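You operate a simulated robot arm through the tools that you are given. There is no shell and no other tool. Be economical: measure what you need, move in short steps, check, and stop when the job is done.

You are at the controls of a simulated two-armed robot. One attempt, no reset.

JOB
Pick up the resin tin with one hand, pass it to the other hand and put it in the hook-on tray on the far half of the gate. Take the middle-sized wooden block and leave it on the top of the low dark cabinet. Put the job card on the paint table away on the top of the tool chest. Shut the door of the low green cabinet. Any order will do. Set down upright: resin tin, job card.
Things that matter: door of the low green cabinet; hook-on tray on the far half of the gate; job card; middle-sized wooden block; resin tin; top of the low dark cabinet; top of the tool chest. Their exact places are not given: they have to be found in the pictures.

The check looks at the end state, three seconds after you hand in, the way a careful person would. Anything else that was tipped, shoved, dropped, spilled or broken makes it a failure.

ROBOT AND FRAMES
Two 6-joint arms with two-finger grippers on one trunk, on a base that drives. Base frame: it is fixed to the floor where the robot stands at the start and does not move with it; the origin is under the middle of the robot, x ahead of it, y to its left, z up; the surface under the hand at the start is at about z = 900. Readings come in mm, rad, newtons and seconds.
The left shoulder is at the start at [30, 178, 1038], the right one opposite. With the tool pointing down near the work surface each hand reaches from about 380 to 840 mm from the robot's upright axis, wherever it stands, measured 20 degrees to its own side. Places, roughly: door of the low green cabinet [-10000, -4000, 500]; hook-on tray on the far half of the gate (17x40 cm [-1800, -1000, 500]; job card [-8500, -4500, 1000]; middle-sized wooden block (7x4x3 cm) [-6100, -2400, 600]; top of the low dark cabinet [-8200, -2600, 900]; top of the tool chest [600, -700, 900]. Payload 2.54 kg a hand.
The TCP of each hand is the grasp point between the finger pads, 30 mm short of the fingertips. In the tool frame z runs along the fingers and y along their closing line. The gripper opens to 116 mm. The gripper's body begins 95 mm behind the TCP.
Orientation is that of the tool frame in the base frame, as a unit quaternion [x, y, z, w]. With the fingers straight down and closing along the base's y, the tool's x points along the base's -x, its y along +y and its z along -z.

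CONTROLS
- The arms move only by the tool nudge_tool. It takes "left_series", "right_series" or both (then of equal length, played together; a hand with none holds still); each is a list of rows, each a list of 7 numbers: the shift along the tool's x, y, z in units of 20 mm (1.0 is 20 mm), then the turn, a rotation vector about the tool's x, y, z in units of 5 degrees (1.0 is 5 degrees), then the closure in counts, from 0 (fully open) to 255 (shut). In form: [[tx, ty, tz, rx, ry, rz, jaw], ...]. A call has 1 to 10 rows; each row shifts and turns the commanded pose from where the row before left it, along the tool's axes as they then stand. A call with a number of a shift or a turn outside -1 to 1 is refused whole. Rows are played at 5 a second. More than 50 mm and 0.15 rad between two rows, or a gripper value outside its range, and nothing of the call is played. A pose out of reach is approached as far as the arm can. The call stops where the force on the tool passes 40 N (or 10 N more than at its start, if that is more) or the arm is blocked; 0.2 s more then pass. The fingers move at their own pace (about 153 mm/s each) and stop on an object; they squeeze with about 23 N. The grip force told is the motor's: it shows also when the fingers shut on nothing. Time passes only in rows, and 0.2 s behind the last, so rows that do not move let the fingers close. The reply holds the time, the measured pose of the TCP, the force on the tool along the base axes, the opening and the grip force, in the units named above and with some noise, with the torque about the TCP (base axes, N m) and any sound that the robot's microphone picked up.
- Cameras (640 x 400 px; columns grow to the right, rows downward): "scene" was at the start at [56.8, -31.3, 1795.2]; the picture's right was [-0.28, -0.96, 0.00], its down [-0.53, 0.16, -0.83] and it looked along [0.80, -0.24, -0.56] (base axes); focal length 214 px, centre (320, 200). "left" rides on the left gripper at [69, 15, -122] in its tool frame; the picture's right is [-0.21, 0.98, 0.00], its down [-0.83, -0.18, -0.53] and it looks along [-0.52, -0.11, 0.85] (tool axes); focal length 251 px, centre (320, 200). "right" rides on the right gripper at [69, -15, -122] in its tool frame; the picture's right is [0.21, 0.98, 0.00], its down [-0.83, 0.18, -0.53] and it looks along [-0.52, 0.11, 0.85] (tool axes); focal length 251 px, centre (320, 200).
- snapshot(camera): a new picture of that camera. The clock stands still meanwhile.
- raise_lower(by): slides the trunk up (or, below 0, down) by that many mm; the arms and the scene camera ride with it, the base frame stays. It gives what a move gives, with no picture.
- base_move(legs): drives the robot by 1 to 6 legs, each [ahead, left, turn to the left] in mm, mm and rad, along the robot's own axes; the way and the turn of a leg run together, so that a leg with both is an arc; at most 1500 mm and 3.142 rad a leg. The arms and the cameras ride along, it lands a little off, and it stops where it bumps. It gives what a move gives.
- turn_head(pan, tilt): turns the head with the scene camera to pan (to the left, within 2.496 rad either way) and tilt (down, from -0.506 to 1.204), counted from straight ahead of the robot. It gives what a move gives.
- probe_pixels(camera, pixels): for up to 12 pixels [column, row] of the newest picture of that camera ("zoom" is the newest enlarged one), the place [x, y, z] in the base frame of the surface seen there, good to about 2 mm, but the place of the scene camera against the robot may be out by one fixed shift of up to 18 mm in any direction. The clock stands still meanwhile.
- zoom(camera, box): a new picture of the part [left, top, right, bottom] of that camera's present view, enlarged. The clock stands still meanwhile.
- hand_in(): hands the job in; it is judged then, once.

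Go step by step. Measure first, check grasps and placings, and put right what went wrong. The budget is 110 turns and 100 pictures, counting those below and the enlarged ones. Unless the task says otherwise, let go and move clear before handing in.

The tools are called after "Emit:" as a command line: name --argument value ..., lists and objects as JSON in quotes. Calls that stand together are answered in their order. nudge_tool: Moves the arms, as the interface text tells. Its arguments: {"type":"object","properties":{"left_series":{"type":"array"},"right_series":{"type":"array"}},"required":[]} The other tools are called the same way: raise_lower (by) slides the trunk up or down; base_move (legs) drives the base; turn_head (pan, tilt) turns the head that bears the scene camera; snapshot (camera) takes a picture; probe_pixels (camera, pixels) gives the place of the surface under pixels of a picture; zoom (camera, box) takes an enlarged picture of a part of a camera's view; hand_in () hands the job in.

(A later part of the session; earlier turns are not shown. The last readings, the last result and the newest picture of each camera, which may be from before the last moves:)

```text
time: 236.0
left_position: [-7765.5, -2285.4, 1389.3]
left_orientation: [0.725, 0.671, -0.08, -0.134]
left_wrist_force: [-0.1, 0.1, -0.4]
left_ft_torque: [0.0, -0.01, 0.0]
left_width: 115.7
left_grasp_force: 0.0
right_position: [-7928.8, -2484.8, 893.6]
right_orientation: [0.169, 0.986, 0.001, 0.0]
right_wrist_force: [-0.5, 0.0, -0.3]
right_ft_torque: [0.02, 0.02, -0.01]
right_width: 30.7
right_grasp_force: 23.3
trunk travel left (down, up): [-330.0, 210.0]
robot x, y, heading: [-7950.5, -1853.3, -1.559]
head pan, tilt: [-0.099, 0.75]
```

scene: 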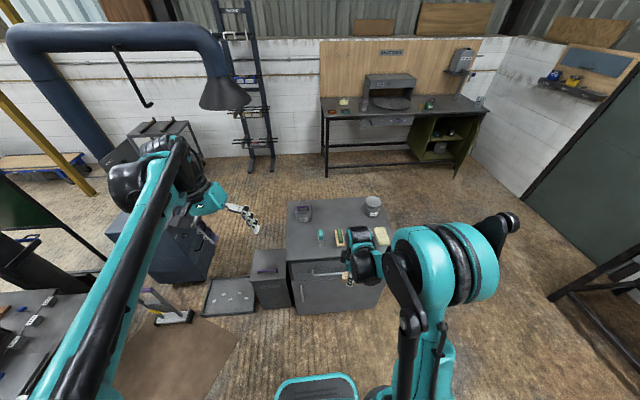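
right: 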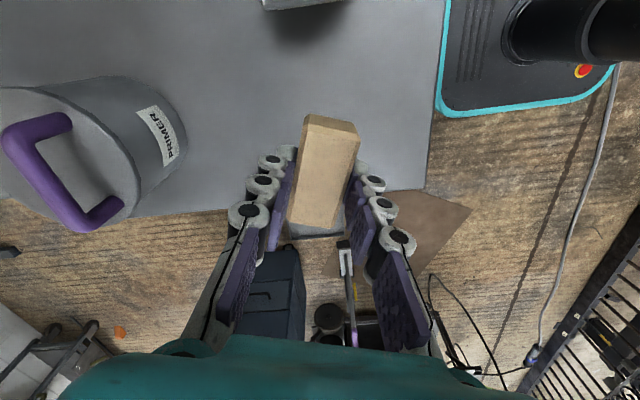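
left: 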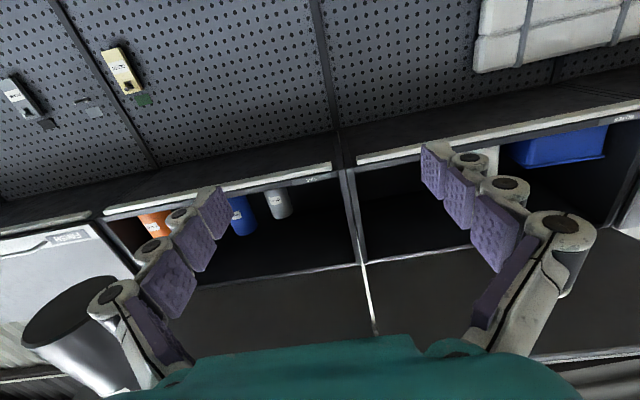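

No contact yet; another small step or two, then release.

Emit:
nudge_tool --right_series '[[0, 0, 0.1, 0, 0, 0, 255], [0, 0, 0.05, 0, 0, 0, 255], [0, 0, 0, 0, 0, 0, 150], [0, 0, 0, 0, 0, 0, 110], [0, 0, 0, 0, 0, 0, 110], [0, 0, -0.5, 0, 0, 0, 110], [0, 0, -1, 0, 0, 0, 110], [0, 0, -1, 0, 0, 0, 110], [0, 0, -1, 0, 0, 0, 110], [0, 0, -1, 0, 0, 0, 110]]'

Emit:
nudge_tool --right_series '[[0, 0, -1, 0, 0, 0, 60], [0, 0, -1, 0, 0, 0, 0], [0, 0, -1, 0, 0, 0, 0], [0, 0, -1, 0, 0, 0, 0], [0, 0, -1, 0, 0, 0, 0]]'

Emit:
snapshot --camera "right"

```text
time: 238.2
left_position: [-7766.5, -2285.1, 1389.6]
left_orientation: [0.725, 0.671, -0.081, -0.134]
left_wrist_force: [0.8, 0.3, -1.1]
left_ft_torque: [0.01, 0.01, -0.04]
left_width: 115.9
left_grasp_force: 0.1
right_position: [-7928.9, -2484.8, 983.7]
right_orientation: [0.169, 0.986, 0.0, 0.0]
right_wrist_force: [-0.7, -0.1, -0.6]
right_ft_torque: [0.01, 0.01, -0.03]
right_width: 65.8
right_grasp_force: 0.0
trunk travel left (down, up): [-330.0, 210.0]
robot x, y, heading: [-7957.0, -1851.0, -1.564]
head pan, tilt: [-0.099, 0.75]
```

```text
time: 239.4
left_position: [-7766.1, -2283.3, 1389.5]
left_orientation: [0.725, 0.671, -0.082, -0.134]
left_wrist_force: [-0.7, -0.4, -0.3]
left_ft_torque: [-0.02, 0.01, 0.01]
left_width: 116.2
left_grasp_force: 0.0
right_position: [-7928.2, -2484.5, 1081.9]
right_orientation: [0.169, 0.986, 0.001, 0.0]
right_wrist_force: [0.3, -0.4, 0.4]
right_ft_torque: [0.02, 0.01, 0.0]
right_width: 116.0
right_grasp_force: 0.2
trunk travel left (down, up): [-330.0, 210.0]
robot x, y, heading: [-7956.8, -1854.7, -1.561]
head pan, tilt: [-0.099, 0.75]
```

```text
38 pictures are left
```

right: 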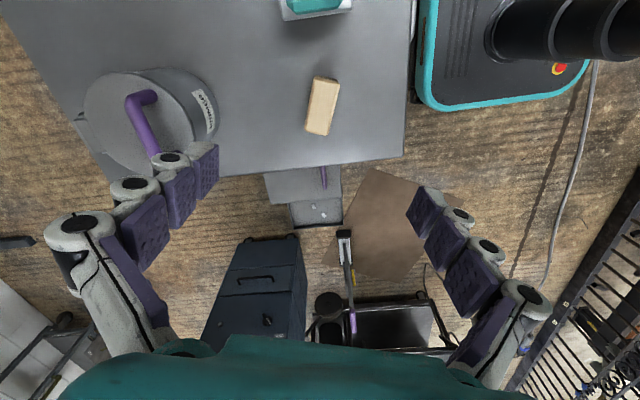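

The block rests on the cabinet top (px 322,105). Retracting the right hand and driving around to the paint table.

Emit:
nudge_tool --right_series '[[1, 0.467, 0, 0, 0, 0, 0], [1, 0.467, 0, 0, 0, 0, 0], [1, 0.467, 0, 0, 0, 0, 0], [1, 0.467, 0, 0, 0, 0, 0], [1, 0.467, 0, 0, 0, 0, 0], [1, 0.467, 0, 0, 0, 0, 0], [1, 0.467, 0, 0, 0, 0, 0], [1, 0.467, 0, 0, 0, 0, 0], [1, 0.467, 0, 0, 0, 0, 0], [1, 0.467, 0, 0, 0, 0, 0]]'

Emit:
base_move --legs '[[-60, 0, 0], [0, -1150, 0], [1000, 0, 0]]'

Emit:
turn_head --pan 0.1 --tilt 0.55

Emit:
snapshot --camera "scene"

```text
time: 241.6
left_position: [-7767.3, -2284.8, 1389.9]
left_orientation: [0.725, 0.671, -0.082, -0.134]
left_wrist_force: [0.3, -0.7, 0.1]
left_ft_torque: [0.01, -0.02, -0.04]
left_width: 115.9
left_grasp_force: 0.0
right_position: [-8087.3, -2329.0, 1082.3]
right_orientation: [0.17, 0.986, 0.0, 0.0]
right_wrist_force: [0.2, 0.1, -0.5]
right_ft_torque: [-0.02, -0.03, -0.01]
right_width: 116.1
right_grasp_force: 0.1
trunk travel left (down, up): [-330.0, 210.0]
robot x, y, heading: [-7953.5, -1850.9, -1.558]
head pan, tilt: [-0.099, 0.75]
```

```text
time: 252.7
left_position: [-8924.5, -3229.3, 1389.4]
left_orientation: [0.733, 0.662, -0.079, -0.135]
left_wrist_force: [0.2, 0.4, 0.1]
left_ft_torque: [-0.01, 0.0, 0.03]
left_width: 115.9
left_grasp_force: 0.0
right_position: [-9246.1, -3264.8, 1080.2]
right_orientation: [0.182, 0.983, 0.001, 0.0]
right_wrist_force: [-0.8, -0.2, -0.3]
right_ft_torque: [0.02, -0.01, 0.02]
right_width: 116.1
right_grasp_force: 0.1
trunk travel left (down, up): [-330.0, 210.0]
robot x, y, heading: [-9107.5, -2793.6, -1.586]
head pan, tilt: [-0.099, 0.75]
```

```text
time: 253.4
left_position: [-8925.4, -3229.8, 1391.1]
left_orientation: [0.733, 0.662, -0.079, -0.135]
left_wrist_force: [-0.6, -0.2, 0.8]
left_ft_torque: [-0.01, 0.0, -0.02]
left_width: 116.1
left_grasp_force: 0.1
right_position: [-9246.2, -3264.5, 1081.4]
right_orientation: [0.182, 0.983, 0.0, 0.0]
right_wrist_force: [0.0, 0.8, 0.5]
right_ft_torque: [0.01, -0.01, 0.01]
right_width: 116.0
right_grasp_force: 0.1
trunk travel left (down, up): [-330.0, 210.0]
robot x, y, heading: [-9102.4, -2794.2, -1.59]
head pan, tilt: [0.099, 0.55]
```

```text
37 pictures are left
```

scene: 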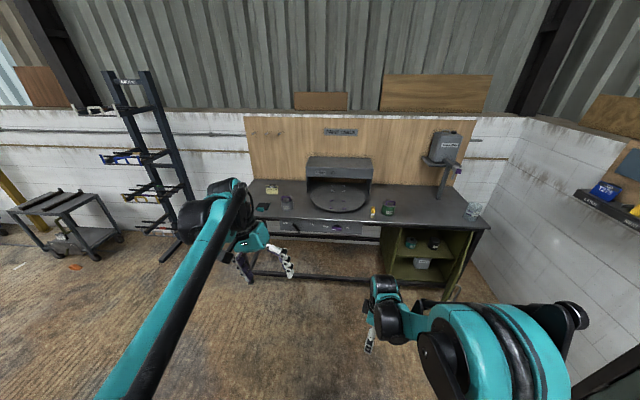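

Emit:
zoom --camera "scene" --box '[230, 165, 350, 245]'

Emit:
zoom --camera "scene" --box '[370, 200, 510, 310]'

Emit:
probe_pixels --camera "scene" --pixels '[[272, 190], [272, 196], [300, 210], [260, 250], [470, 245], [455, 295], [430, 275], [385, 270], [478, 235], [400, 230], [330, 215], [450, 240]]'

```text
5.00 times, centred on (290, 205) of scene
```

zoom: 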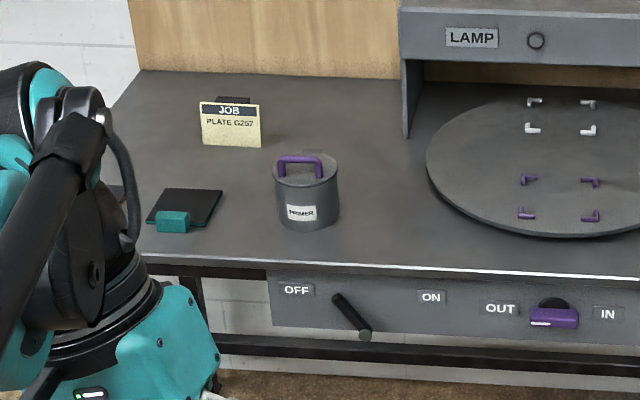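

```text
3.64 times, centred on (440, 255) of scene
```

zoom: 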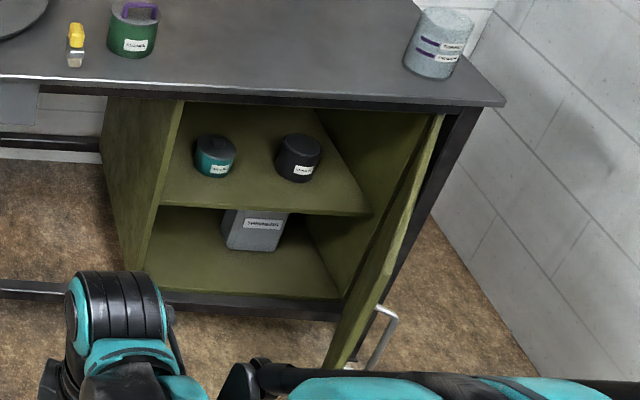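

```text
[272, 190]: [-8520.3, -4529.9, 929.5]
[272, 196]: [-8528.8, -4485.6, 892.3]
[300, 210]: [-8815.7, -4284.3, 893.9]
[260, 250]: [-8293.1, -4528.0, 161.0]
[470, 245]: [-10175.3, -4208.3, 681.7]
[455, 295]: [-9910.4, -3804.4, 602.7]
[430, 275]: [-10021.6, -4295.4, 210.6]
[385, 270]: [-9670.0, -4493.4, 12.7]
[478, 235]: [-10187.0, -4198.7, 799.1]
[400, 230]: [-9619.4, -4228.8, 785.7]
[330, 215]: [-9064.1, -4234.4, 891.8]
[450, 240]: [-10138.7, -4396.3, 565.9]
```

The job card stands at about [-8525,-4530] and the green cabinet's door is open, its free edge near [-9910,-3804] hinged near [-10180,-4208]. Door first: I'll square the right hand, close the fingers and drive nearer.

Emit:
nudge_tool --right_series '[[0, 0, 0, 0, 0, 1, 255], [0, 0, 0, 0, 0, 1, 255], [0, 0, 0, 0, 0, 1, 255], [0, 0, 0, 0, 0, 1, 255], [0, 0, 0, 0, 0, 1, 255], [0, 0, 0, 0, 0, 1, 255], [0, 0, 0, 0, 0, 1, 255], [0, 0, 0, 0, 0, 1, 255], [0, 0, 0, 0, 0, 1, 255], [0, 0, 0, 0, 0, 1, 255]]'

Emit:
nudge_tool --right_series '[[0, 0, 0, 0, 0, 1, 255], [0, 0, 0, 0, 0, 1, 255], [0, 0, 0, 0, 0, 1, 255], [0, 0, 0, 0, -1, 0.6, 255], [0, 0, 0, 0, -1, 0, 255], [0, 0, 0, 0, -1, 0, 255], [0, 0, 0, 0, -1, 0, 255], [0, 0, 0, 0, -1, 0, 255], [0, 0, 0, 0, -1, 0, 255], [0, 0, 0, 0, -1, 0, 255]]'

Emit:
base_move --legs '[[250, -586, 0.0], [200, 0, 0.017]]'

Emit:
turn_head --pan -0.4 --tilt 0.9

Emit:
snapshot --camera "scene"

```text
time: 255.6
left_position: [-8924.9, -3229.9, 1389.1]
left_orientation: [0.734, 0.66, -0.079, -0.136]
left_wrist_force: [-0.4, 0.5, 0.0]
left_ft_torque: [0.02, 0.02, -0.02]
left_width: 116.1
left_grasp_force: 0.1
right_position: [-9246.5, -3266.0, 1080.5]
right_orientation: [0.581, 0.814, -0.001, 0.001]
right_wrist_force: [-0.6, 0.1, -0.1]
right_ft_torque: [0.01, 0.01, -0.03]
right_width: 0.0
right_grasp_force: 22.5
trunk travel left (down, up): [-330.0, 210.0]
robot x, y, heading: [-9099.9, -2794.1, -1.587]
head pan, tilt: [0.099, 0.55]
```

```text
time: 257.8
left_position: [-8924.8, -3229.5, 1390.4]
left_orientation: [0.734, 0.661, -0.079, -0.136]
left_wrist_force: [-0.2, -0.6, 0.3]
left_ft_torque: [-0.01, -0.02, -0.02]
left_width: 116.1
left_grasp_force: 0.1
right_position: [-9245.9, -3266.6, 1091.0]
right_orientation: [0.668, 0.681, -0.21, 0.215]
right_wrist_force: [0.1, -0.4, 0.2]
right_ft_torque: [0.02, 0.0, -0.01]
right_width: 0.1
right_grasp_force: 23.0
right hand out of reach, approached as far as the arm can: row 10
trunk travel left (down, up): [-330.0, 210.0]
robot x, y, heading: [-9103.5, -2790.9, -1.59]
head pan, tilt: [0.099, 0.55]
```

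```text
time: 262.6
left_position: [-9519.4, -3667.9, 1389.5]
left_orientation: [0.73, 0.665, -0.079, -0.136]
left_wrist_force: [-0.5, -0.2, -0.1]
left_ft_torque: [0.03, 0.0, -0.03]
left_width: 116.0
left_grasp_force: 0.1
right_position: [-9842.3, -3709.6, 1089.1]
right_orientation: [0.665, 0.684, -0.208, 0.215]
right_wrist_force: [0.1, 1.2, -0.5]
right_ft_torque: [0.01, 0.0, -0.01]
right_width: 0.0
right_grasp_force: 23.1
trunk travel left (down, up): [-330.0, 210.0]
robot x, y, heading: [-9703.4, -3235.8, -1.581]
head pan, tilt: [0.099, 0.55]
```

```text
time: 263.6
left_position: [-9519.9, -3667.1, 1389.4]
left_orientation: [0.73, 0.665, -0.08, -0.135]
left_wrist_force: [-1.0, 0.9, -1.7]
left_ft_torque: [-0.03, 0.01, 0.01]
left_width: 116.1
left_grasp_force: 0.0
right_position: [-9840.8, -3709.0, 1090.1]
right_orientation: [0.665, 0.683, -0.209, 0.216]
right_wrist_force: [-0.3, 0.3, 0.6]
right_ft_torque: [0.02, -0.01, -0.01]
right_width: 0.0
right_grasp_force: 22.9
trunk travel left (down, up): [-330.0, 210.0]
robot x, y, heading: [-9704.6, -3231.3, -1.576]
head pan, tilt: [-0.4, 0.901]
```

```text
34 pictures are left
```

scene: 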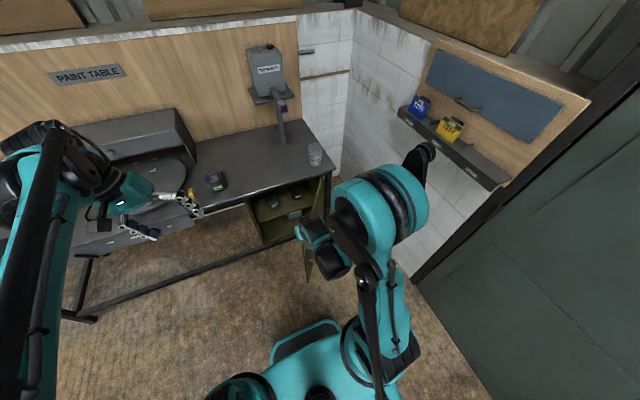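

The right arm hides the door in the scene view; the right wrist camera may show it.

Emit:
snapshot --camera "right"

Emit:
zoom --camera "scene" --box '[230, 160, 350, 290]'

```text
33 pictures are left
```

right: 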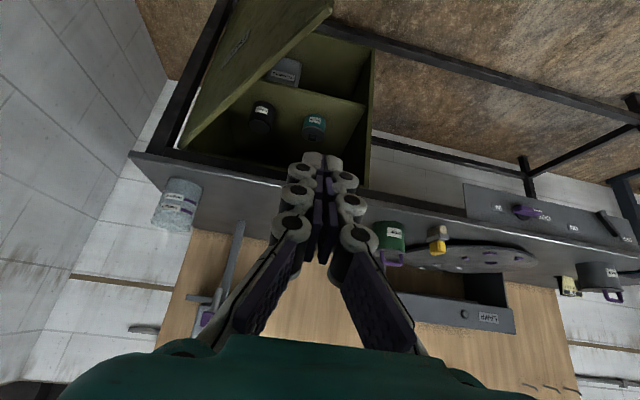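

```text
3.08 times, centred on (290, 225) of scene
```

zoom: 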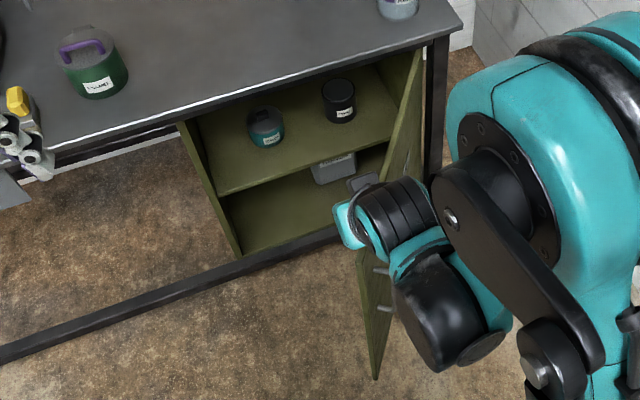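

The wrist camera sees the door (px 185,140 → 330,5). Probing hinge, top edge and table front.

Emit:
probe_pixels --camera "right" --pixels '[[186, 142], [260, 80], [300, 40], [325, 12], [240, 70], [270, 30], [240, 40], [150, 155], [300, 180], [372, 60], [190, 110], [368, 120]]'

```text
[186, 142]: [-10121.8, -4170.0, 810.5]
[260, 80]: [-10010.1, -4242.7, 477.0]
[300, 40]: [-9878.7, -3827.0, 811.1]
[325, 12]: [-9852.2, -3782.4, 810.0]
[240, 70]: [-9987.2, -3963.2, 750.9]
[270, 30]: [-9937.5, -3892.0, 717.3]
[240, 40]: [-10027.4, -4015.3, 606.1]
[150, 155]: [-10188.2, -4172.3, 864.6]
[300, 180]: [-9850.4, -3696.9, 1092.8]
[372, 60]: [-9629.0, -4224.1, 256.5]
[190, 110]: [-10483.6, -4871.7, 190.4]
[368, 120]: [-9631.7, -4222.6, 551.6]
```

Door top is z 811, free edge [-9852,-3782], 55° open. I'll move the hand to the outer (wall) side of the free edge, then lower.

Emit:
nudge_tool --right_series '[[0, -1, 0, 0, 0, 0, 255], [0, -1, 0, 0, 0, 0, 255], [0, -1, 0, 0, 0, 0, 255], [0, -1, 0, 0, 0, 0, 255], [0, -1, 0, 0, 0, 0, 255], [0, -1, 0, 0, 0, 0, 255]]'

Emit:
raise_lower --by -320

Emit:
nudge_tool --right_series '[[0.57, 0, 0.82, 0, 0, 0, 255], [0.57, 0, 0.82, 0, 0, 0, 255], [0.57, 0, 0.82, 0, 0, 0, 255], [0.57, 0, 0.82, 0, 0, 0, 255], [0.57, 0, 0.82, 0, 0, 0, 255], [0.57, 0, 0.82, 0, 0, 0, 255]]'

Emit:
snapshot --camera "right"

Emit:
snapshot --camera "scene"

```text
time: 264.9
left_position: [-9520.4, -3667.2, 1389.4]
left_orientation: [0.731, 0.665, -0.079, -0.134]
left_wrist_force: [-0.5, 0.4, -0.2]
left_ft_torque: [-0.01, -0.04, -0.02]
left_width: 115.8
left_grasp_force: 0.0
right_position: [-9961.7, -3714.1, 1090.1]
right_orientation: [0.666, 0.683, -0.21, 0.215]
right_wrist_force: [-0.3, 0.4, -0.4]
right_ft_torque: [0.0, -0.01, -0.02]
right_width: 0.2
right_grasp_force: 23.0
trunk travel left (down, up): [-330.0, 210.0]
robot x, y, heading: [-9701.4, -3230.4, -1.579]
head pan, tilt: [-0.4, 0.901]
```

```text
time: 268.1
left_position: [-9519.9, -3667.1, 1069.9]
left_orientation: [0.73, 0.665, -0.08, -0.135]
left_wrist_force: [0.0, -0.2, 0.2]
left_ft_torque: [0.0, -0.01, -0.02]
left_width: 115.9
left_grasp_force: 0.1
right_position: [-9960.9, -3714.1, 770.0]
right_orientation: [0.666, 0.684, -0.208, 0.215]
right_wrist_force: [-0.6, -0.7, -0.3]
right_ft_torque: [0.0, 0.01, -0.03]
right_width: 0.1
right_grasp_force: 23.3
trunk travel left (down, up): [-10.0, 530.0]
robot x, y, heading: [-9704.3, -3233.4, -1.574]
head pan, tilt: [-0.4, 0.901]
```

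```text
time: 269.5
left_position: [-9518.5, -3667.1, 1069.3]
left_orientation: [0.73, 0.665, -0.081, -0.135]
left_wrist_force: [0.5, 0.8, -1.2]
left_ft_torque: [-0.05, -0.03, 0.0]
left_width: 116.0
left_grasp_force: 0.1
right_position: [-9971.1, -3747.7, 744.6]
right_orientation: [0.666, 0.684, -0.207, 0.214]
right_wrist_force: [-0.2, 0.3, 0.6]
right_ft_torque: [-0.04, -0.03, -0.01]
right_width: 0.0
right_grasp_force: 22.3
right hand out of reach, approached as far as the arm can: row 1, 2, 3, 4, 5, 6
trunk travel left (down, up): [-10.0, 530.0]
robot x, y, heading: [-9702.5, -3236.3, -1.58]
head pan, tilt: [-0.4, 0.901]
```

```text
31 pictures are left
```

right: 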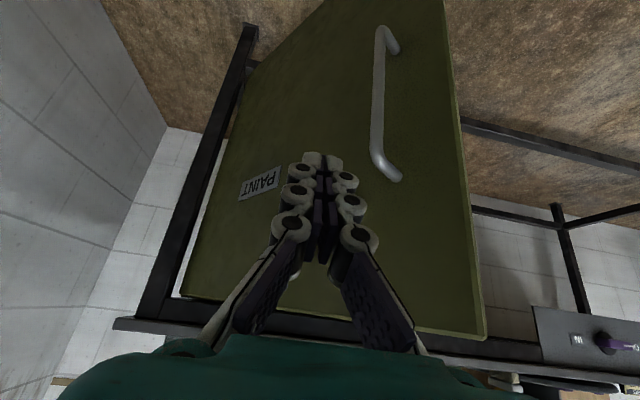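

```text
30 pictures are left
```

scene: 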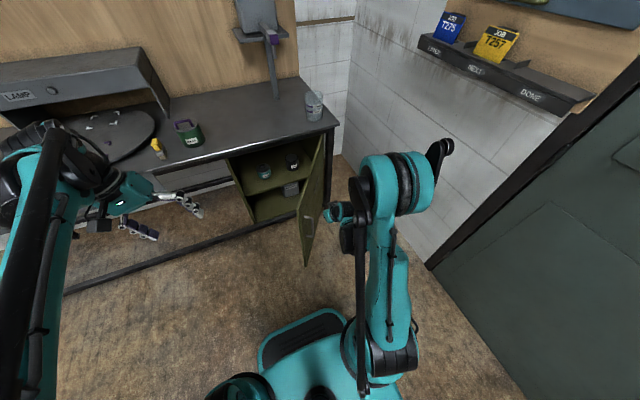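

The hand is on the door's outer side (handle at px 385,110). Now I push toward the door: left and forward until contact, then along its arc.

Emit:
nudge_tool --right_series '[[-0.36, 0.95, 0.62, 0, 0, 0, 255], [-0.36, 0.95, 0.62, 0, 0, 0, 255], [-0.36, 0.95, 0.62, 0, 0, 0, 255], [-0.36, 0.95, 0.62, 0, 0, 0, 255], [-0.5, 0.8, 0.6, 0, 0, 0, 255]]'

Emit:
nudge_tool --right_series '[[-0.4, 0.8, 0.6, 0, 0, 0, 255], [-0.4, 0.8, 0.6, 0, 0, 0, 255], [-0.5, 0.7, 0.6, 0, 0, 0, 255], [-0.5, 0.7, 0.6, 0, 0, 0, 255], [-0.5, 0.7, 0.6, 0, 0, 0, 255]]'

Emit:
snapshot --camera "right"

```text
time: 270.7
left_position: [-9519.2, -3667.3, 1070.1]
left_orientation: [0.73, 0.665, -0.08, -0.135]
left_wrist_force: [0.1, 1.2, -0.5]
left_ft_torque: [0.02, 0.02, 0.01]
left_width: 115.8
left_grasp_force: 0.0
right_position: [-9876.1, -3812.4, 715.9]
right_orientation: [0.665, 0.684, -0.209, 0.216]
right_wrist_force: [-0.2, -0.1, -0.2]
right_ft_torque: [-0.02, -0.01, -0.01]
right_width: 0.1
right_grasp_force: 23.0
trunk travel left (down, up): [-10.0, 530.0]
robot x, y, heading: [-9704.7, -3233.0, -1.584]
head pan, tilt: [-0.4, 0.901]
```

```text
time: 271.3
left_position: [-9520.2, -3667.6, 1069.5]
left_orientation: [0.73, 0.665, -0.079, -0.134]
left_wrist_force: [-0.1, -0.9, -0.5]
left_ft_torque: [0.05, -0.03, -0.03]
left_width: 115.7
left_grasp_force: 0.2
right_position: [-9844.6, -3836.7, 706.7]
right_orientation: [0.663, 0.685, -0.207, 0.219]
right_wrist_force: [3.8, 3.0, 3.3]
right_ft_torque: [0.07, -0.09, 0.09]
right_width: 0.0
right_grasp_force: 23.5
trunk travel left (down, up): [-10.0, 530.0]
robot x, y, heading: [-9702.7, -3230.9, -1.581]
head pan, tilt: [-0.4, 0.901]
stopped in row 3 (right hand): the force on the tool passed its limit at 52 N (the readings are from after the stop); the commanded pose is now the measured one
```

```text
29 pictures are left
```

right: 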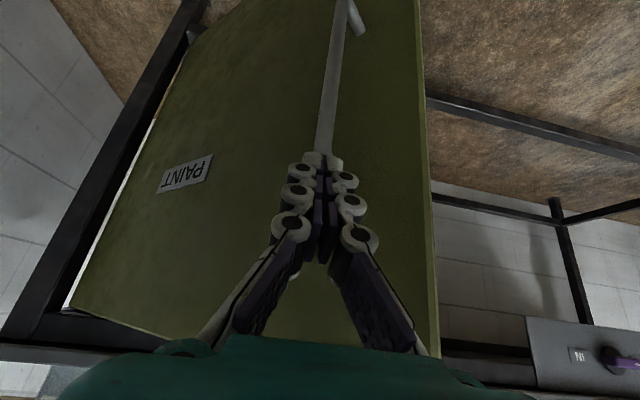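

Contact with the door was made (52 N spike). I'll push on in slower, smaller steps along the arc.

Emit:
nudge_tool --right_series '[[-0.2, 0.33, 0.14, 0, 0, 0, 255], [-0.2, 0.33, 0.14, 0, 0, 0, 255], [-0.2, 0.33, 0.14, 0, 0, 0, 255], [-0.22, 0.31, 0.15, 0, 0, 0, 255], [-0.22, 0.31, 0.15, 0, 0, 0, 255], [-0.22, 0.31, 0.15, 0, 0, 0, 255], [-0.24, 0.3, 0.17, 0, 0, 0, 255], [-0.24, 0.3, 0.17, 0, 0, 0, 255], [-0.24, 0.28, 0.17, 0, 0, 0, 255], [-0.24, 0.28, 0.17, 0, 0, 0, 255]]'

Emit:
snapshot --camera "scene"

```text
time: 273.5
left_position: [-9519.9, -3667.3, 1070.6]
left_orientation: [0.73, 0.665, -0.08, -0.135]
left_wrist_force: [0.3, -0.3, -0.8]
left_ft_torque: [0.03, -0.01, 0.0]
left_width: 116.2
left_grasp_force: 0.1
right_position: [-9782.5, -3887.9, 706.9]
right_orientation: [0.665, 0.684, -0.208, 0.217]
right_wrist_force: [0.2, 0.9, 0.9]
right_ft_torque: [-0.01, -0.03, -0.03]
right_width: 0.0
right_grasp_force: 22.9
trunk travel left (down, up): [-10.0, 530.0]
robot x, y, heading: [-9701.9, -3230.6, -1.575]
head pan, tilt: [-0.4, 0.901]
```

```text
28 pictures are left
```

scene: 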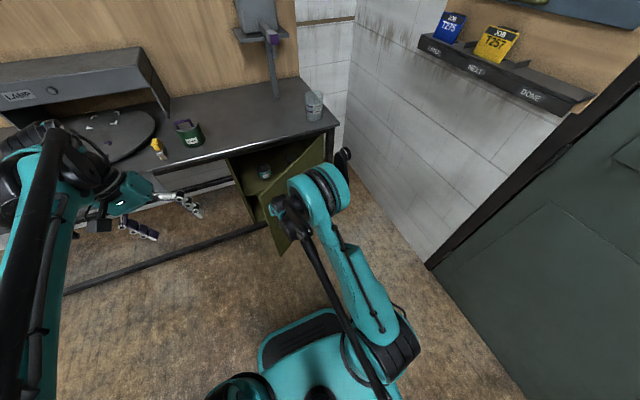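

The door is about 40° open now. The arm would run short, so I drive forward 180 mm, pushing with the hand held still, then check.

Emit:
base_move --legs '[[90, 0, 0], [90, 0, 0]]'

Emit:
snapshot --camera "right"

```text
time: 275.3
left_position: [-9520.0, -3848.4, 1069.1]
left_orientation: [0.729, 0.666, -0.079, -0.136]
left_wrist_force: [0.5, -0.3, 0.6]
left_ft_torque: [0.08, 0.02, -0.01]
left_width: 116.0
left_grasp_force: 0.0
right_position: [-9780.6, -4069.1, 706.5]
right_orientation: [0.664, 0.684, -0.209, 0.218]
right_wrist_force: [-0.2, 0.6, 0.6]
right_ft_torque: [0.02, 0.0, 0.01]
right_width: 0.0
right_grasp_force: 22.8
trunk travel left (down, up): [-10.0, 530.0]
robot x, y, heading: [-9702.1, -3412.9, -1.576]
head pan, tilt: [-0.4, 0.901]
```

```text
27 pictures are left
```

right: 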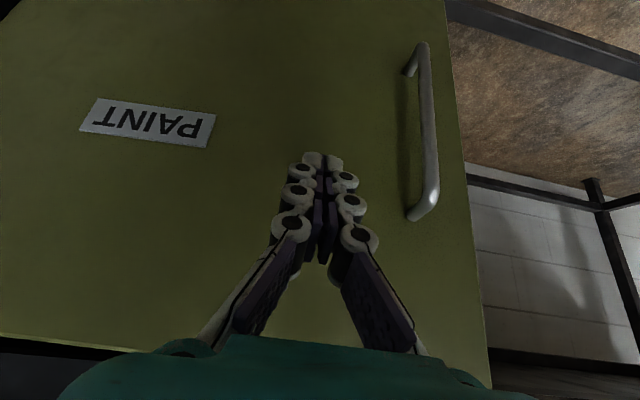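

The door is nearly shut. Pushing forward with the arm in small steps.

Emit:
nudge_tool --right_series '[[-0.33, 0.05, 0.23, 0, 0, 0, 255], [-0.33, 0.05, 0.23, 0, 0, 0, 255], [-0.33, 0.05, 0.23, 0, 0, 0, 255], [-0.33, 0.05, 0.23, 0, 0, 0, 255], [-0.33, 0.05, 0.23, 0, 0, 0, 255], [-0.33, 0.05, 0.23, 0, 0, 0, 255], [-0.33, 0.05, 0.23, 0, 0, 0, 255], [-0.33, 0.05, 0.23, 0, 0, 0, 255], [-0.33, 0, 0.23, 0, 0, 0, 255], [-0.33, 0, 0.23, 0, 0, 0, 255]]'

Emit:
nudge_tool --right_series '[[-0.33, 0, 0.23, 0, 0, 0, 255], [-0.33, 0, 0.23, 0, 0, 0, 255], [-0.33, 0, 0.23, 0, 0, 0, 255], [-0.25, 0, 0.17, 0, 0, 0, 255]]'

Emit:
snapshot --camera "right"

Emit:
snapshot --camera "scene"

```text
time: 277.5
left_position: [-9519.2, -3848.6, 1070.5]
left_orientation: [0.729, 0.666, -0.081, -0.135]
left_wrist_force: [0.6, -0.6, -0.9]
left_ft_torque: [-0.01, 0.01, 0.01]
left_width: 116.3
left_grasp_force: 0.0
right_position: [-9772.2, -4148.4, 707.3]
right_orientation: [0.663, 0.685, -0.208, 0.218]
right_wrist_force: [0.6, -0.3, 0.5]
right_ft_torque: [-0.04, -0.02, 0.01]
right_width: 0.0
right_grasp_force: 23.6
trunk travel left (down, up): [-10.0, 530.0]
robot x, y, heading: [-9702.1, -3410.5, -1.574]
head pan, tilt: [-0.4, 0.901]
```

```text
time: 278.5
left_position: [-9520.1, -3846.9, 1069.8]
left_orientation: [0.73, 0.666, -0.08, -0.135]
left_wrist_force: [-0.3, 0.4, 0.3]
left_ft_torque: [0.02, 0.01, -0.04]
left_width: 115.8
left_grasp_force: 0.0
right_position: [-9770.7, -4179.7, 707.2]
right_orientation: [0.664, 0.685, -0.208, 0.219]
right_wrist_force: [-0.8, 1.2, -0.5]
right_ft_torque: [0.03, -0.03, 0.03]
right_width: 0.0
right_grasp_force: 22.8
trunk travel left (down, up): [-10.0, 530.0]
robot x, y, heading: [-9703.5, -3412.4, -1.573]
head pan, tilt: [-0.4, 0.901]
```

```text
26 pictures are left
```

right: 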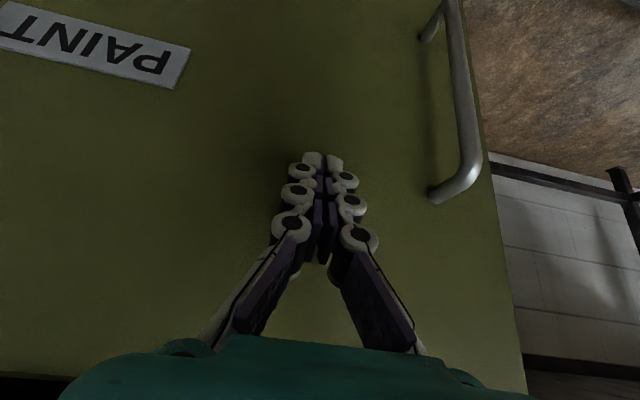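

```text
25 pictures are left
```

scene: 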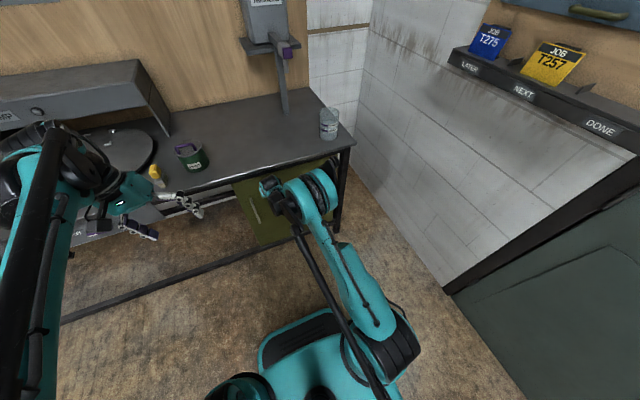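

Almost shut, no reaction force yet. Probing the door's remaining angle.

Emit:
probe_pixels --camera "right" --pixels '[[200, 250], [80, 250], [420, 300], [480, 250], [505, 290], [400, 60], [60, 350]]'

```text
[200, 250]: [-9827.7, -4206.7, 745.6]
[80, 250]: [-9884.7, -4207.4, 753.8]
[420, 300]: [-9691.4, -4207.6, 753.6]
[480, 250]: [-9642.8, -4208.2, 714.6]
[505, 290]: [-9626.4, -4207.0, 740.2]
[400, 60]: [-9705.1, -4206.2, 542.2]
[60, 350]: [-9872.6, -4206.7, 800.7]
```

All points on the door read y≈−4207: it is flush and shut. Retracting, backing off, raising and moving across to face the card.

Emit:
nudge_tool --right_series '[[0.82, 0, -0.57, 0, 0, 0, 255], [0.82, 0, -0.57, 0, 0, 0, 255], [0.82, 0, -0.57, 0, 0, 0, 255], [0.82, 0, -0.57, 0, 0, 0, 255], [0.82, 0, -0.57, 0, 0, 0, 255], [0.82, 0, -0.57, 0, 0, 0, 255]]'

Emit:
base_move --legs '[[-250, 0, 0]]'

Emit:
raise_lower --by 370

Emit:
nudge_tool --right_series '[[0, 0, 0, 0, 1, 0, 100], [0, 0, 0, 0, 1, 0, 100], [0, 0, 0, 0, 1, 0, 100], [0, 0, 0, 0, 1, 0, 100], [0, 0, 0, 0, 1, 0, 100], [0, 0, 0, 0, 1, 0, 100], [0, 0, 0, 0, 1, 0, 100], [0, 0, 0, 0, 0, 0, 100]]'

Emit:
base_move --legs '[[0, 1220, 0]]'

Emit:
turn_head --pan -0.05 --tilt 0.7

Emit:
snapshot --camera "scene"

```text
time: 279.9
left_position: [-9519.4, -3846.3, 1069.8]
left_orientation: [0.729, 0.667, -0.08, -0.135]
left_wrist_force: [-0.1, 0.0, 0.3]
left_ft_torque: [0.01, -0.01, 0.01]
left_width: 115.9
left_grasp_force: 0.2
right_position: [-9773.9, -4059.2, 708.9]
right_orientation: [0.663, 0.685, -0.208, 0.218]
right_wrist_force: [0.5, -0.1, -0.9]
right_ft_torque: [-0.04, 0.0, -0.01]
right_width: 0.0
right_grasp_force: 23.0
trunk travel left (down, up): [-10.0, 530.0]
robot x, y, heading: [-9705.6, -3409.5, -1.576]
head pan, tilt: [-0.4, 0.901]
```

```text
time: 281.8
left_position: [-9518.6, -3595.6, 1070.5]
left_orientation: [0.73, 0.665, -0.079, -0.135]
left_wrist_force: [0.2, -0.1, 0.0]
left_ft_torque: [-0.02, 0.01, -0.02]
left_width: 116.1
left_grasp_force: 0.0
right_position: [-9773.4, -3807.0, 709.7]
right_orientation: [0.665, 0.683, -0.21, 0.219]
right_wrist_force: [0.6, 0.3, 0.5]
right_ft_torque: [-0.02, -0.03, 0.01]
right_width: 0.0
right_grasp_force: 23.3
trunk travel left (down, up): [-10.0, 530.0]
robot x, y, heading: [-9697.3, -3162.9, -1.581]
head pan, tilt: [-0.4, 0.901]
```

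```text
time: 285.4
left_position: [-9518.9, -3596.4, 1438.7]
left_orientation: [0.73, 0.665, -0.08, -0.135]
left_wrist_force: [0.0, -0.6, -0.5]
left_ft_torque: [-0.01, -0.02, 0.02]
left_width: 115.8
left_grasp_force: 0.1
right_position: [-9773.4, -3808.5, 1079.0]
right_orientation: [0.665, 0.683, -0.208, 0.218]
right_wrist_force: [0.4, 0.8, 0.0]
right_ft_torque: [-0.01, -0.04, 0.0]
right_width: 0.2
right_grasp_force: 23.1
trunk travel left (down, up): [-380.0, 160.0]
robot x, y, heading: [-9701.7, -3159.3, -1.58]
head pan, tilt: [-0.4, 0.901]
```

```text
time: 287.1
left_position: [-9518.7, -3596.1, 1440.3]
left_orientation: [0.73, 0.665, -0.08, -0.135]
left_wrist_force: [-0.8, -0.7, -0.2]
left_ft_torque: [-0.05, 0.01, 0.0]
left_width: 116.2
left_grasp_force: 0.0
right_position: [-9772.7, -3806.2, 1078.3]
right_orientation: [0.696, 0.718, 0.0, 0.001]
right_wrist_force: [0.3, 0.2, 0.2]
right_ft_torque: [-0.02, 0.0, 0.0]
right_width: 70.5
right_grasp_force: 0.1
trunk travel left (down, up): [-380.0, 160.0]
robot x, y, heading: [-9704.8, -3158.3, -1.577]
head pan, tilt: [-0.4, 0.901]
```

```text
time: 293.4
left_position: [-8293.6, -3613.6, 1440.1]
left_orientation: [0.734, 0.66, -0.079, -0.136]
left_wrist_force: [0.0, 0.1, -0.1]
left_ft_torque: [0.02, -0.01, -0.01]
left_width: 115.8
left_grasp_force: 0.1
right_position: [-8550.7, -3822.5, 1079.3]
right_orientation: [0.701, 0.714, 0.0, 0.002]
right_wrist_force: [0.1, -0.2, -0.3]
right_ft_torque: [-0.04, -0.01, 0.0]
right_width: 70.5
right_grasp_force: 0.1
trunk travel left (down, up): [-380.0, 160.0]
robot x, y, heading: [-8470.5, -3177.7, -1.59]
head pan, tilt: [-0.4, 0.901]
```

```text
time: 294.2
left_position: [-8294.7, -3613.1, 1441.4]
left_orientation: [0.734, 0.661, -0.079, -0.135]
left_wrist_force: [-0.1, 0.5, 0.1]
left_ft_torque: [0.0, 0.02, 0.01]
left_width: 115.9
left_grasp_force: 0.1
right_position: [-8549.4, -3821.9, 1078.2]
right_orientation: [0.701, 0.713, 0.002, 0.002]
right_wrist_force: [0.1, -0.4, -0.5]
right_ft_torque: [0.0, 0.0, -0.02]
right_width: 70.3
right_grasp_force: 0.0
trunk travel left (down, up): [-380.0, 160.0]
robot x, y, heading: [-8472.4, -3178.9, -1.589]
head pan, tilt: [-0.051, 0.7]
```

```text
24 pictures are left
```

scene: 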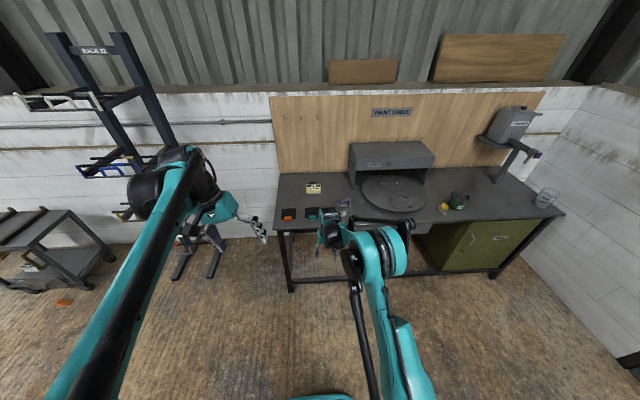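

The green door is shut in view (px 480,245). Zooming on the card (px 313,188) and checking the rack by the left hand.

Emit:
zoom --camera "scene" --box '[275, 165, 355, 225]'

Emit:
probe_pixels --camera "scene" --pixels '[[215, 265], [185, 270], [140, 80], [130, 215], [313, 190], [305, 192], [321, 192], [313, 196], [288, 215], [312, 213], [280, 225]]'

```text
6.67 times, centred on (315, 195) of scene
```

zoom: 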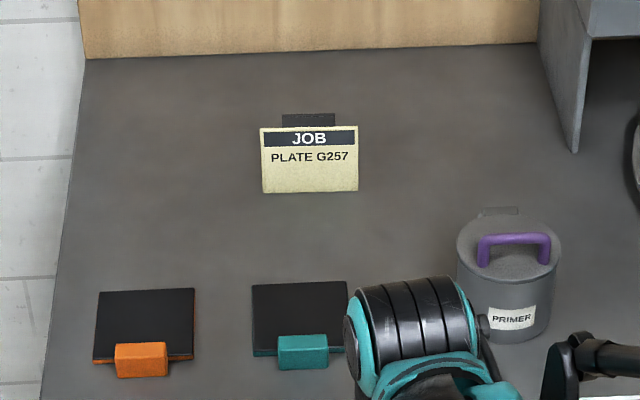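

```text
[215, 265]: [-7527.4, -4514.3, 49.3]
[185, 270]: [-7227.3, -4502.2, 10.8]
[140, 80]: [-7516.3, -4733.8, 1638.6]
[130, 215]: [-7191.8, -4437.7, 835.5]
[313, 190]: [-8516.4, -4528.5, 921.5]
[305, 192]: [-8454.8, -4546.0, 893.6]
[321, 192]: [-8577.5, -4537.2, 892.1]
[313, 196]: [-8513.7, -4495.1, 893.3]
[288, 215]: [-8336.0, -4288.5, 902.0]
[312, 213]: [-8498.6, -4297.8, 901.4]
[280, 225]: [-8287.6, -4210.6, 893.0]
```

Driving forward 560 mm so the right hand comes above the table near the card, then a wrist view.

Emit:
base_move --legs '[[560, 0, 0.018]]'

Emit:
snapshot --camera "right"

```text
time: 297.4
left_position: [-8283.5, -4159.5, 1440.4]
left_orientation: [0.724, 0.671, -0.081, -0.135]
left_wrist_force: [-0.2, -0.9, 0.4]
left_ft_torque: [-0.02, 0.04, 0.0]
left_width: 116.1
left_grasp_force: 0.0
right_position: [-8534.0, -4374.7, 1078.7]
right_orientation: [0.69, 0.723, 0.0, 0.001]
right_wrist_force: [0.0, -0.6, -0.1]
right_ft_torque: [0.01, -0.01, 0.02]
right_width: 70.8
right_grasp_force: 0.0
trunk travel left (down, up): [-380.0, 160.0]
robot x, y, heading: [-8470.2, -3724.0, -1.562]
head pan, tilt: [-0.051, 0.7]
```

```text
22 pictures are left
```

right: 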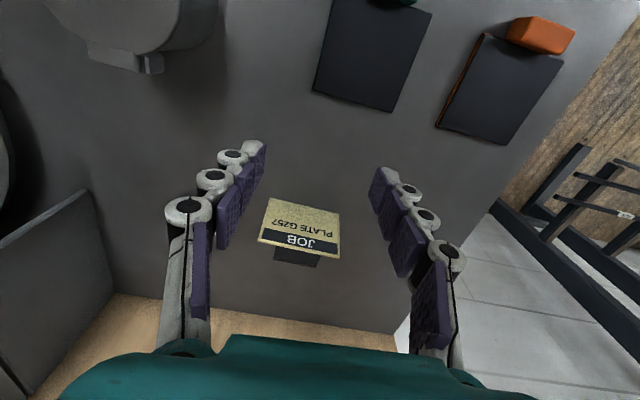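

Emit:
zoom --camera "right" --box '[240, 185, 360, 275]'

Emit:
probe_pixels --camera "right" --pixels '[[268, 200], [339, 216], [258, 239], [338, 256], [300, 225], [298, 245], [297, 257], [318, 264], [280, 255], [303, 206], [350, 260], [300, 190]]'

```text
4.44 times, centred on (300, 230) of right
```

zoom: 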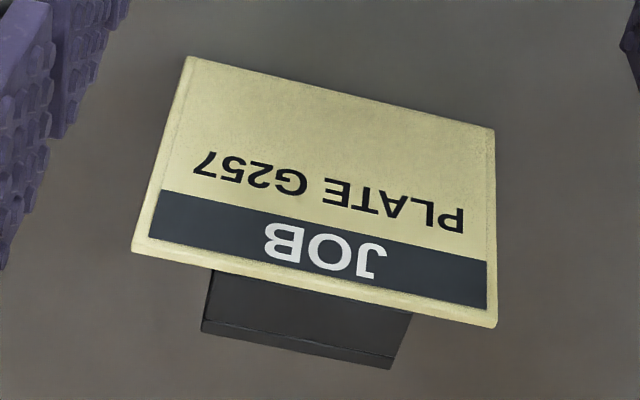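

```text
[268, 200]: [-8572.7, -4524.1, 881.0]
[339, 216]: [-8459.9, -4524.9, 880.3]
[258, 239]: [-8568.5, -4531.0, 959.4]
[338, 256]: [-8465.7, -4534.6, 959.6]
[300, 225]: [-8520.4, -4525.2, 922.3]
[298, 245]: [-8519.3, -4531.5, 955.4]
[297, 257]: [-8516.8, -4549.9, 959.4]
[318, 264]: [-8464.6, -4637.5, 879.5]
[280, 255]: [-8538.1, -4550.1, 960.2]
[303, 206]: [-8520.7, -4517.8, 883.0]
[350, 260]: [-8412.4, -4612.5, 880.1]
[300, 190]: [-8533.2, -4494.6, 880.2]
```

The card is 80 mm tall and 104 wide, with a support behind it. I'll yaw the tool 90° to grip front-to-back at the centre, and look again.

Emit:
nudge_tool --right_series '[[0, 0, 0, 0, 0, -1, 60], [0, 0, 0, 0, 0, -1, 60], [0, 0, 0, 0, 0, -1, 60], [0, 0, 0, 0, 0, -1, 60], [0, 0, 0, 0, 0, -1, 60], [0, 0, 0, 0, 0, -1, 60], [0, 0, 0, 0, 0, -1, 60], [0, 0, 0, 0, 0, -1, 60], [0, 0, 0, 0, 0, -1, 60], [0, 0, 0, 0, 0, -1, 60]]'

Emit:
nudge_tool --right_series '[[0, 0, 0, 0, 0, -1, 60], [0, 0, 0, 0, 0, -1, 60], [0, 0, 0, 0, 0, -1, 60], [0, 0, 0, 0, 0, -1, 60], [0, 0, 0, 0, 0, -1, 60], [0, 0, 0, 0, 0, -1, 60], [0, 0, 0, 0, 0, -1, 60], [0, 0, 0, 0, 0, -0.5, 60], [0, 0, 0, 0, 0, 0, 60]]'

Emit:
nudge_tool --right_series '[[0, -1, 0, 0, 0, 0, 60], [0, -1, 0, 0, 0, 0, 60], [0, -1, 0, 0, 0, 0, 60], [0, -1, 0, 0, 0, 0, 60], [0, -1, 0, 0, 0, 0, 60], [0, -1, 0, 0, 0, 0, 60], [0, -1, 0, 0, 0, 0, 60], [0, -1, 0, 0, 0, 0, 60]]'

Emit:
snapshot --camera "right"

```text
time: 299.6
left_position: [-8283.8, -4158.5, 1439.7]
left_orientation: [0.724, 0.671, -0.081, -0.134]
left_wrist_force: [0.3, 0.7, 0.4]
left_ft_torque: [0.01, 0.01, -0.03]
left_width: 116.1
left_grasp_force: 0.0
right_position: [-8534.4, -4375.1, 1078.4]
right_orientation: [0.321, 0.947, 0.0, 0.003]
right_wrist_force: [-0.6, -0.2, 0.1]
right_ft_torque: [0.0, -0.03, -0.03]
right_width: 88.8
right_grasp_force: 0.0
trunk travel left (down, up): [-380.0, 160.0]
robot x, y, heading: [-8474.8, -3728.5, -1.563]
head pan, tilt: [-0.051, 0.7]
```

```text
time: 301.6
left_position: [-8283.8, -4160.2, 1440.1]
left_orientation: [0.724, 0.671, -0.081, -0.134]
left_wrist_force: [-0.2, 0.2, -0.1]
left_ft_torque: [0.0, -0.01, -0.03]
left_width: 116.1
left_grasp_force: 0.1
right_position: [-8532.9, -4376.0, 1079.1]
right_orientation: [-0.002, 1.0, -0.001, 0.003]
right_wrist_force: [0.1, -0.4, 0.2]
right_ft_torque: [-0.02, 0.05, 0.0]
right_width: 89.0
right_grasp_force: 0.2
trunk travel left (down, up): [-380.0, 160.0]
robot x, y, heading: [-8472.1, -3725.1, -1.562]
head pan, tilt: [-0.051, 0.7]
```

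```text
time: 303.4
left_position: [-8283.2, -4160.5, 1439.8]
left_orientation: [0.724, 0.671, -0.081, -0.134]
left_wrist_force: [0.7, -0.1, 0.5]
left_ft_torque: [0.0, 0.0, 0.0]
left_width: 116.0
left_grasp_force: 0.0
right_position: [-8535.5, -4528.5, 1080.2]
right_orientation: [-0.001, 1.0, -0.002, 0.002]
right_wrist_force: [0.1, 0.2, 0.4]
right_ft_torque: [0.0, 0.0, -0.03]
right_width: 88.6
right_grasp_force: 0.0
right hand out of reach, approached as far as the arm can: row 8
trunk travel left (down, up): [-380.0, 160.0]
robot x, y, heading: [-8472.2, -3727.3, -1.56]
head pan, tilt: [-0.051, 0.7]
```

```text
20 pictures are left
```

right: 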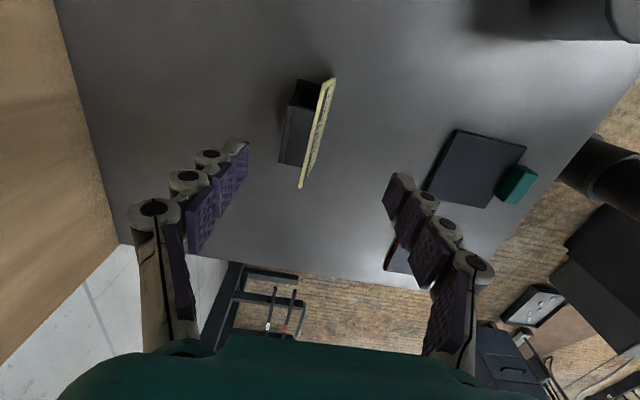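

From above: card edge line (px 333,80→300,187) and dark support behind (px 280-320, 80-165). Probing its thickness.

Emit:
probe_pixels --camera "right" --pixels '[[318, 130], [312, 130], [300, 130], [292, 130], [288, 120], [285, 150], [305, 90], [300, 165], [322, 130], [326, 95], [303, 175], [275, 130]]'

Emit:
base_move --legs '[[90, 0, 0]]'

```text
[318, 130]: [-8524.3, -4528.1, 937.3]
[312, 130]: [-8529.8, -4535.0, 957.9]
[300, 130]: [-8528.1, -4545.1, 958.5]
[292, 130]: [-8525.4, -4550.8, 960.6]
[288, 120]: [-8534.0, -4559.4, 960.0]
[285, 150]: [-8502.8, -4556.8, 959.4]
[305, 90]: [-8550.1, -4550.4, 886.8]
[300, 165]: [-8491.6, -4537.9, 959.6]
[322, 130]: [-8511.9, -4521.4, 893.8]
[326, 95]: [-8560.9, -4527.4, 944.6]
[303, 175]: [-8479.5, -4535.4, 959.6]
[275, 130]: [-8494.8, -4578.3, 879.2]
```

```text
time: 304.5
left_position: [-8284.0, -4251.2, 1440.2]
left_orientation: [0.724, 0.671, -0.081, -0.135]
left_wrist_force: [-0.1, -0.4, 0.9]
left_ft_torque: [0.09, 0.0, 0.04]
left_width: 115.8
left_grasp_force: 0.1
right_position: [-8533.8, -4618.0, 1080.0]
right_orientation: [-0.001, 1.0, -0.001, 0.003]
right_wrist_force: [0.2, -0.1, -0.4]
right_ft_torque: [0.03, 0.03, -0.03]
right_width: 89.0
right_grasp_force: 0.1
trunk travel left (down, up): [-380.0, 160.0]
robot x, y, heading: [-8472.9, -3815.8, -1.562]
head pan, tilt: [-0.051, 0.7]
```

The support box spans y −4560…−4535 behind the card (total ≈29 mm thick at x≈−8518). I centre at [-8518,-4545], descend to z 940 and grip.

Emit:
nudge_tool --right_series '[[-0.4, 1, 0, 0, 0, 0, 60], [-0.4, 1, 0, 0, 0, 0, 60], [0, 1, 0, 0, 0, 0, 60], [0, 0.65, 0, 0, 0, 0, 60], [0, 0, 1, 0, 0, 0, 60], [0, 0, 1, 0, 0, 0, 60], [0, 0, 1, 0, 0, 0, 60], [0, 0, 1, 0, 0, 0, 60], [0, 0, 0, 0, 0, 0, 60]]'

Emit:
nudge_tool --right_series '[[0, 0, 1, 0, 0, 0, 60], [0, 0, 1, 0, 0, 0, 60], [0, 0, 1, 0, 0, 0, 60], [0, 0, 0, 0, 0, 0, 60], [0, 0, 0, 0, 0, 0, 150], [0, 0, 0, 0, 0, 0, 255], [0, 0, 0, 0, 0, 0, 255], [0, 0, 0, 0, 0, 0, 255]]'

Emit:
nudge_tool --right_series '[[0, 0, -0.3, 0, 0, 0, 255], [0, 0, -0.5, 0, 0, 0, 255], [0, 0, -0.7, 0, 0, 0, 255], [0, 0, 0, 0, 0, 0, 255]]'

Emit:
snapshot --camera "right"

```text
time: 306.5
left_position: [-8282.2, -4250.9, 1440.0]
left_orientation: [0.724, 0.671, -0.081, -0.135]
left_wrist_force: [-0.2, 0.6, 0.4]
left_ft_torque: [-0.01, 0.03, -0.03]
left_width: 115.8
left_grasp_force: 0.1
right_position: [-8518.0, -4543.8, 999.7]
right_orientation: [-0.001, 1.0, -0.002, 0.002]
right_wrist_force: [0.5, 0.1, -0.1]
right_ft_torque: [0.01, 0.0, 0.01]
right_width: 88.7
right_grasp_force: 0.1
trunk travel left (down, up): [-380.0, 160.0]
robot x, y, heading: [-8473.8, -3818.2, -1.559]
head pan, tilt: [-0.051, 0.7]
```

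```text
time: 308.3
left_position: [-8282.6, -4250.8, 1441.4]
left_orientation: [0.725, 0.671, -0.081, -0.134]
left_wrist_force: [-0.2, 0.5, -0.6]
left_ft_torque: [0.0, -0.01, -0.03]
left_width: 116.2
left_grasp_force: 0.1
right_position: [-8515.6, -4545.0, 941.5]
right_orientation: [-0.001, 1.0, -0.003, 0.003]
right_wrist_force: [0.2, -0.1, 2.3]
right_ft_torque: [0.04, 0.03, 0.0]
right_width: 37.3
right_grasp_force: 23.0
trunk travel left (down, up): [-380.0, 160.0]
robot x, y, heading: [-8472.8, -3818.3, -1.561]
head pan, tilt: [-0.051, 0.7]
```

```text
time: 309.3
left_position: [-8283.6, -4251.8, 1440.1]
left_orientation: [0.725, 0.671, -0.081, -0.134]
left_wrist_force: [0.7, 0.2, 0.8]
left_ft_torque: [0.05, -0.02, 0.02]
left_width: 115.9
left_grasp_force: 0.0
right_position: [-8518.1, -4545.1, 968.5]
right_orientation: [-0.002, 1.0, -0.001, 0.002]
right_wrist_force: [-0.1, 0.4, -0.5]
right_ft_torque: [0.02, -0.01, 0.0]
right_width: 37.1
right_grasp_force: 22.5
trunk travel left (down, up): [-380.0, 160.0]
robot x, y, heading: [-8473.3, -3821.2, -1.558]
head pan, tilt: [-0.051, 0.7]
```

```text
19 pictures are left
```

right: 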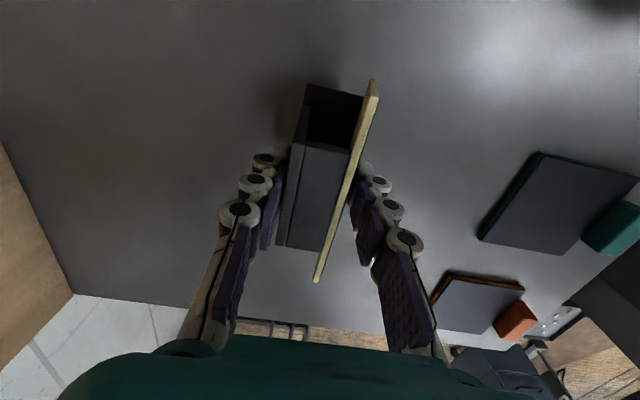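

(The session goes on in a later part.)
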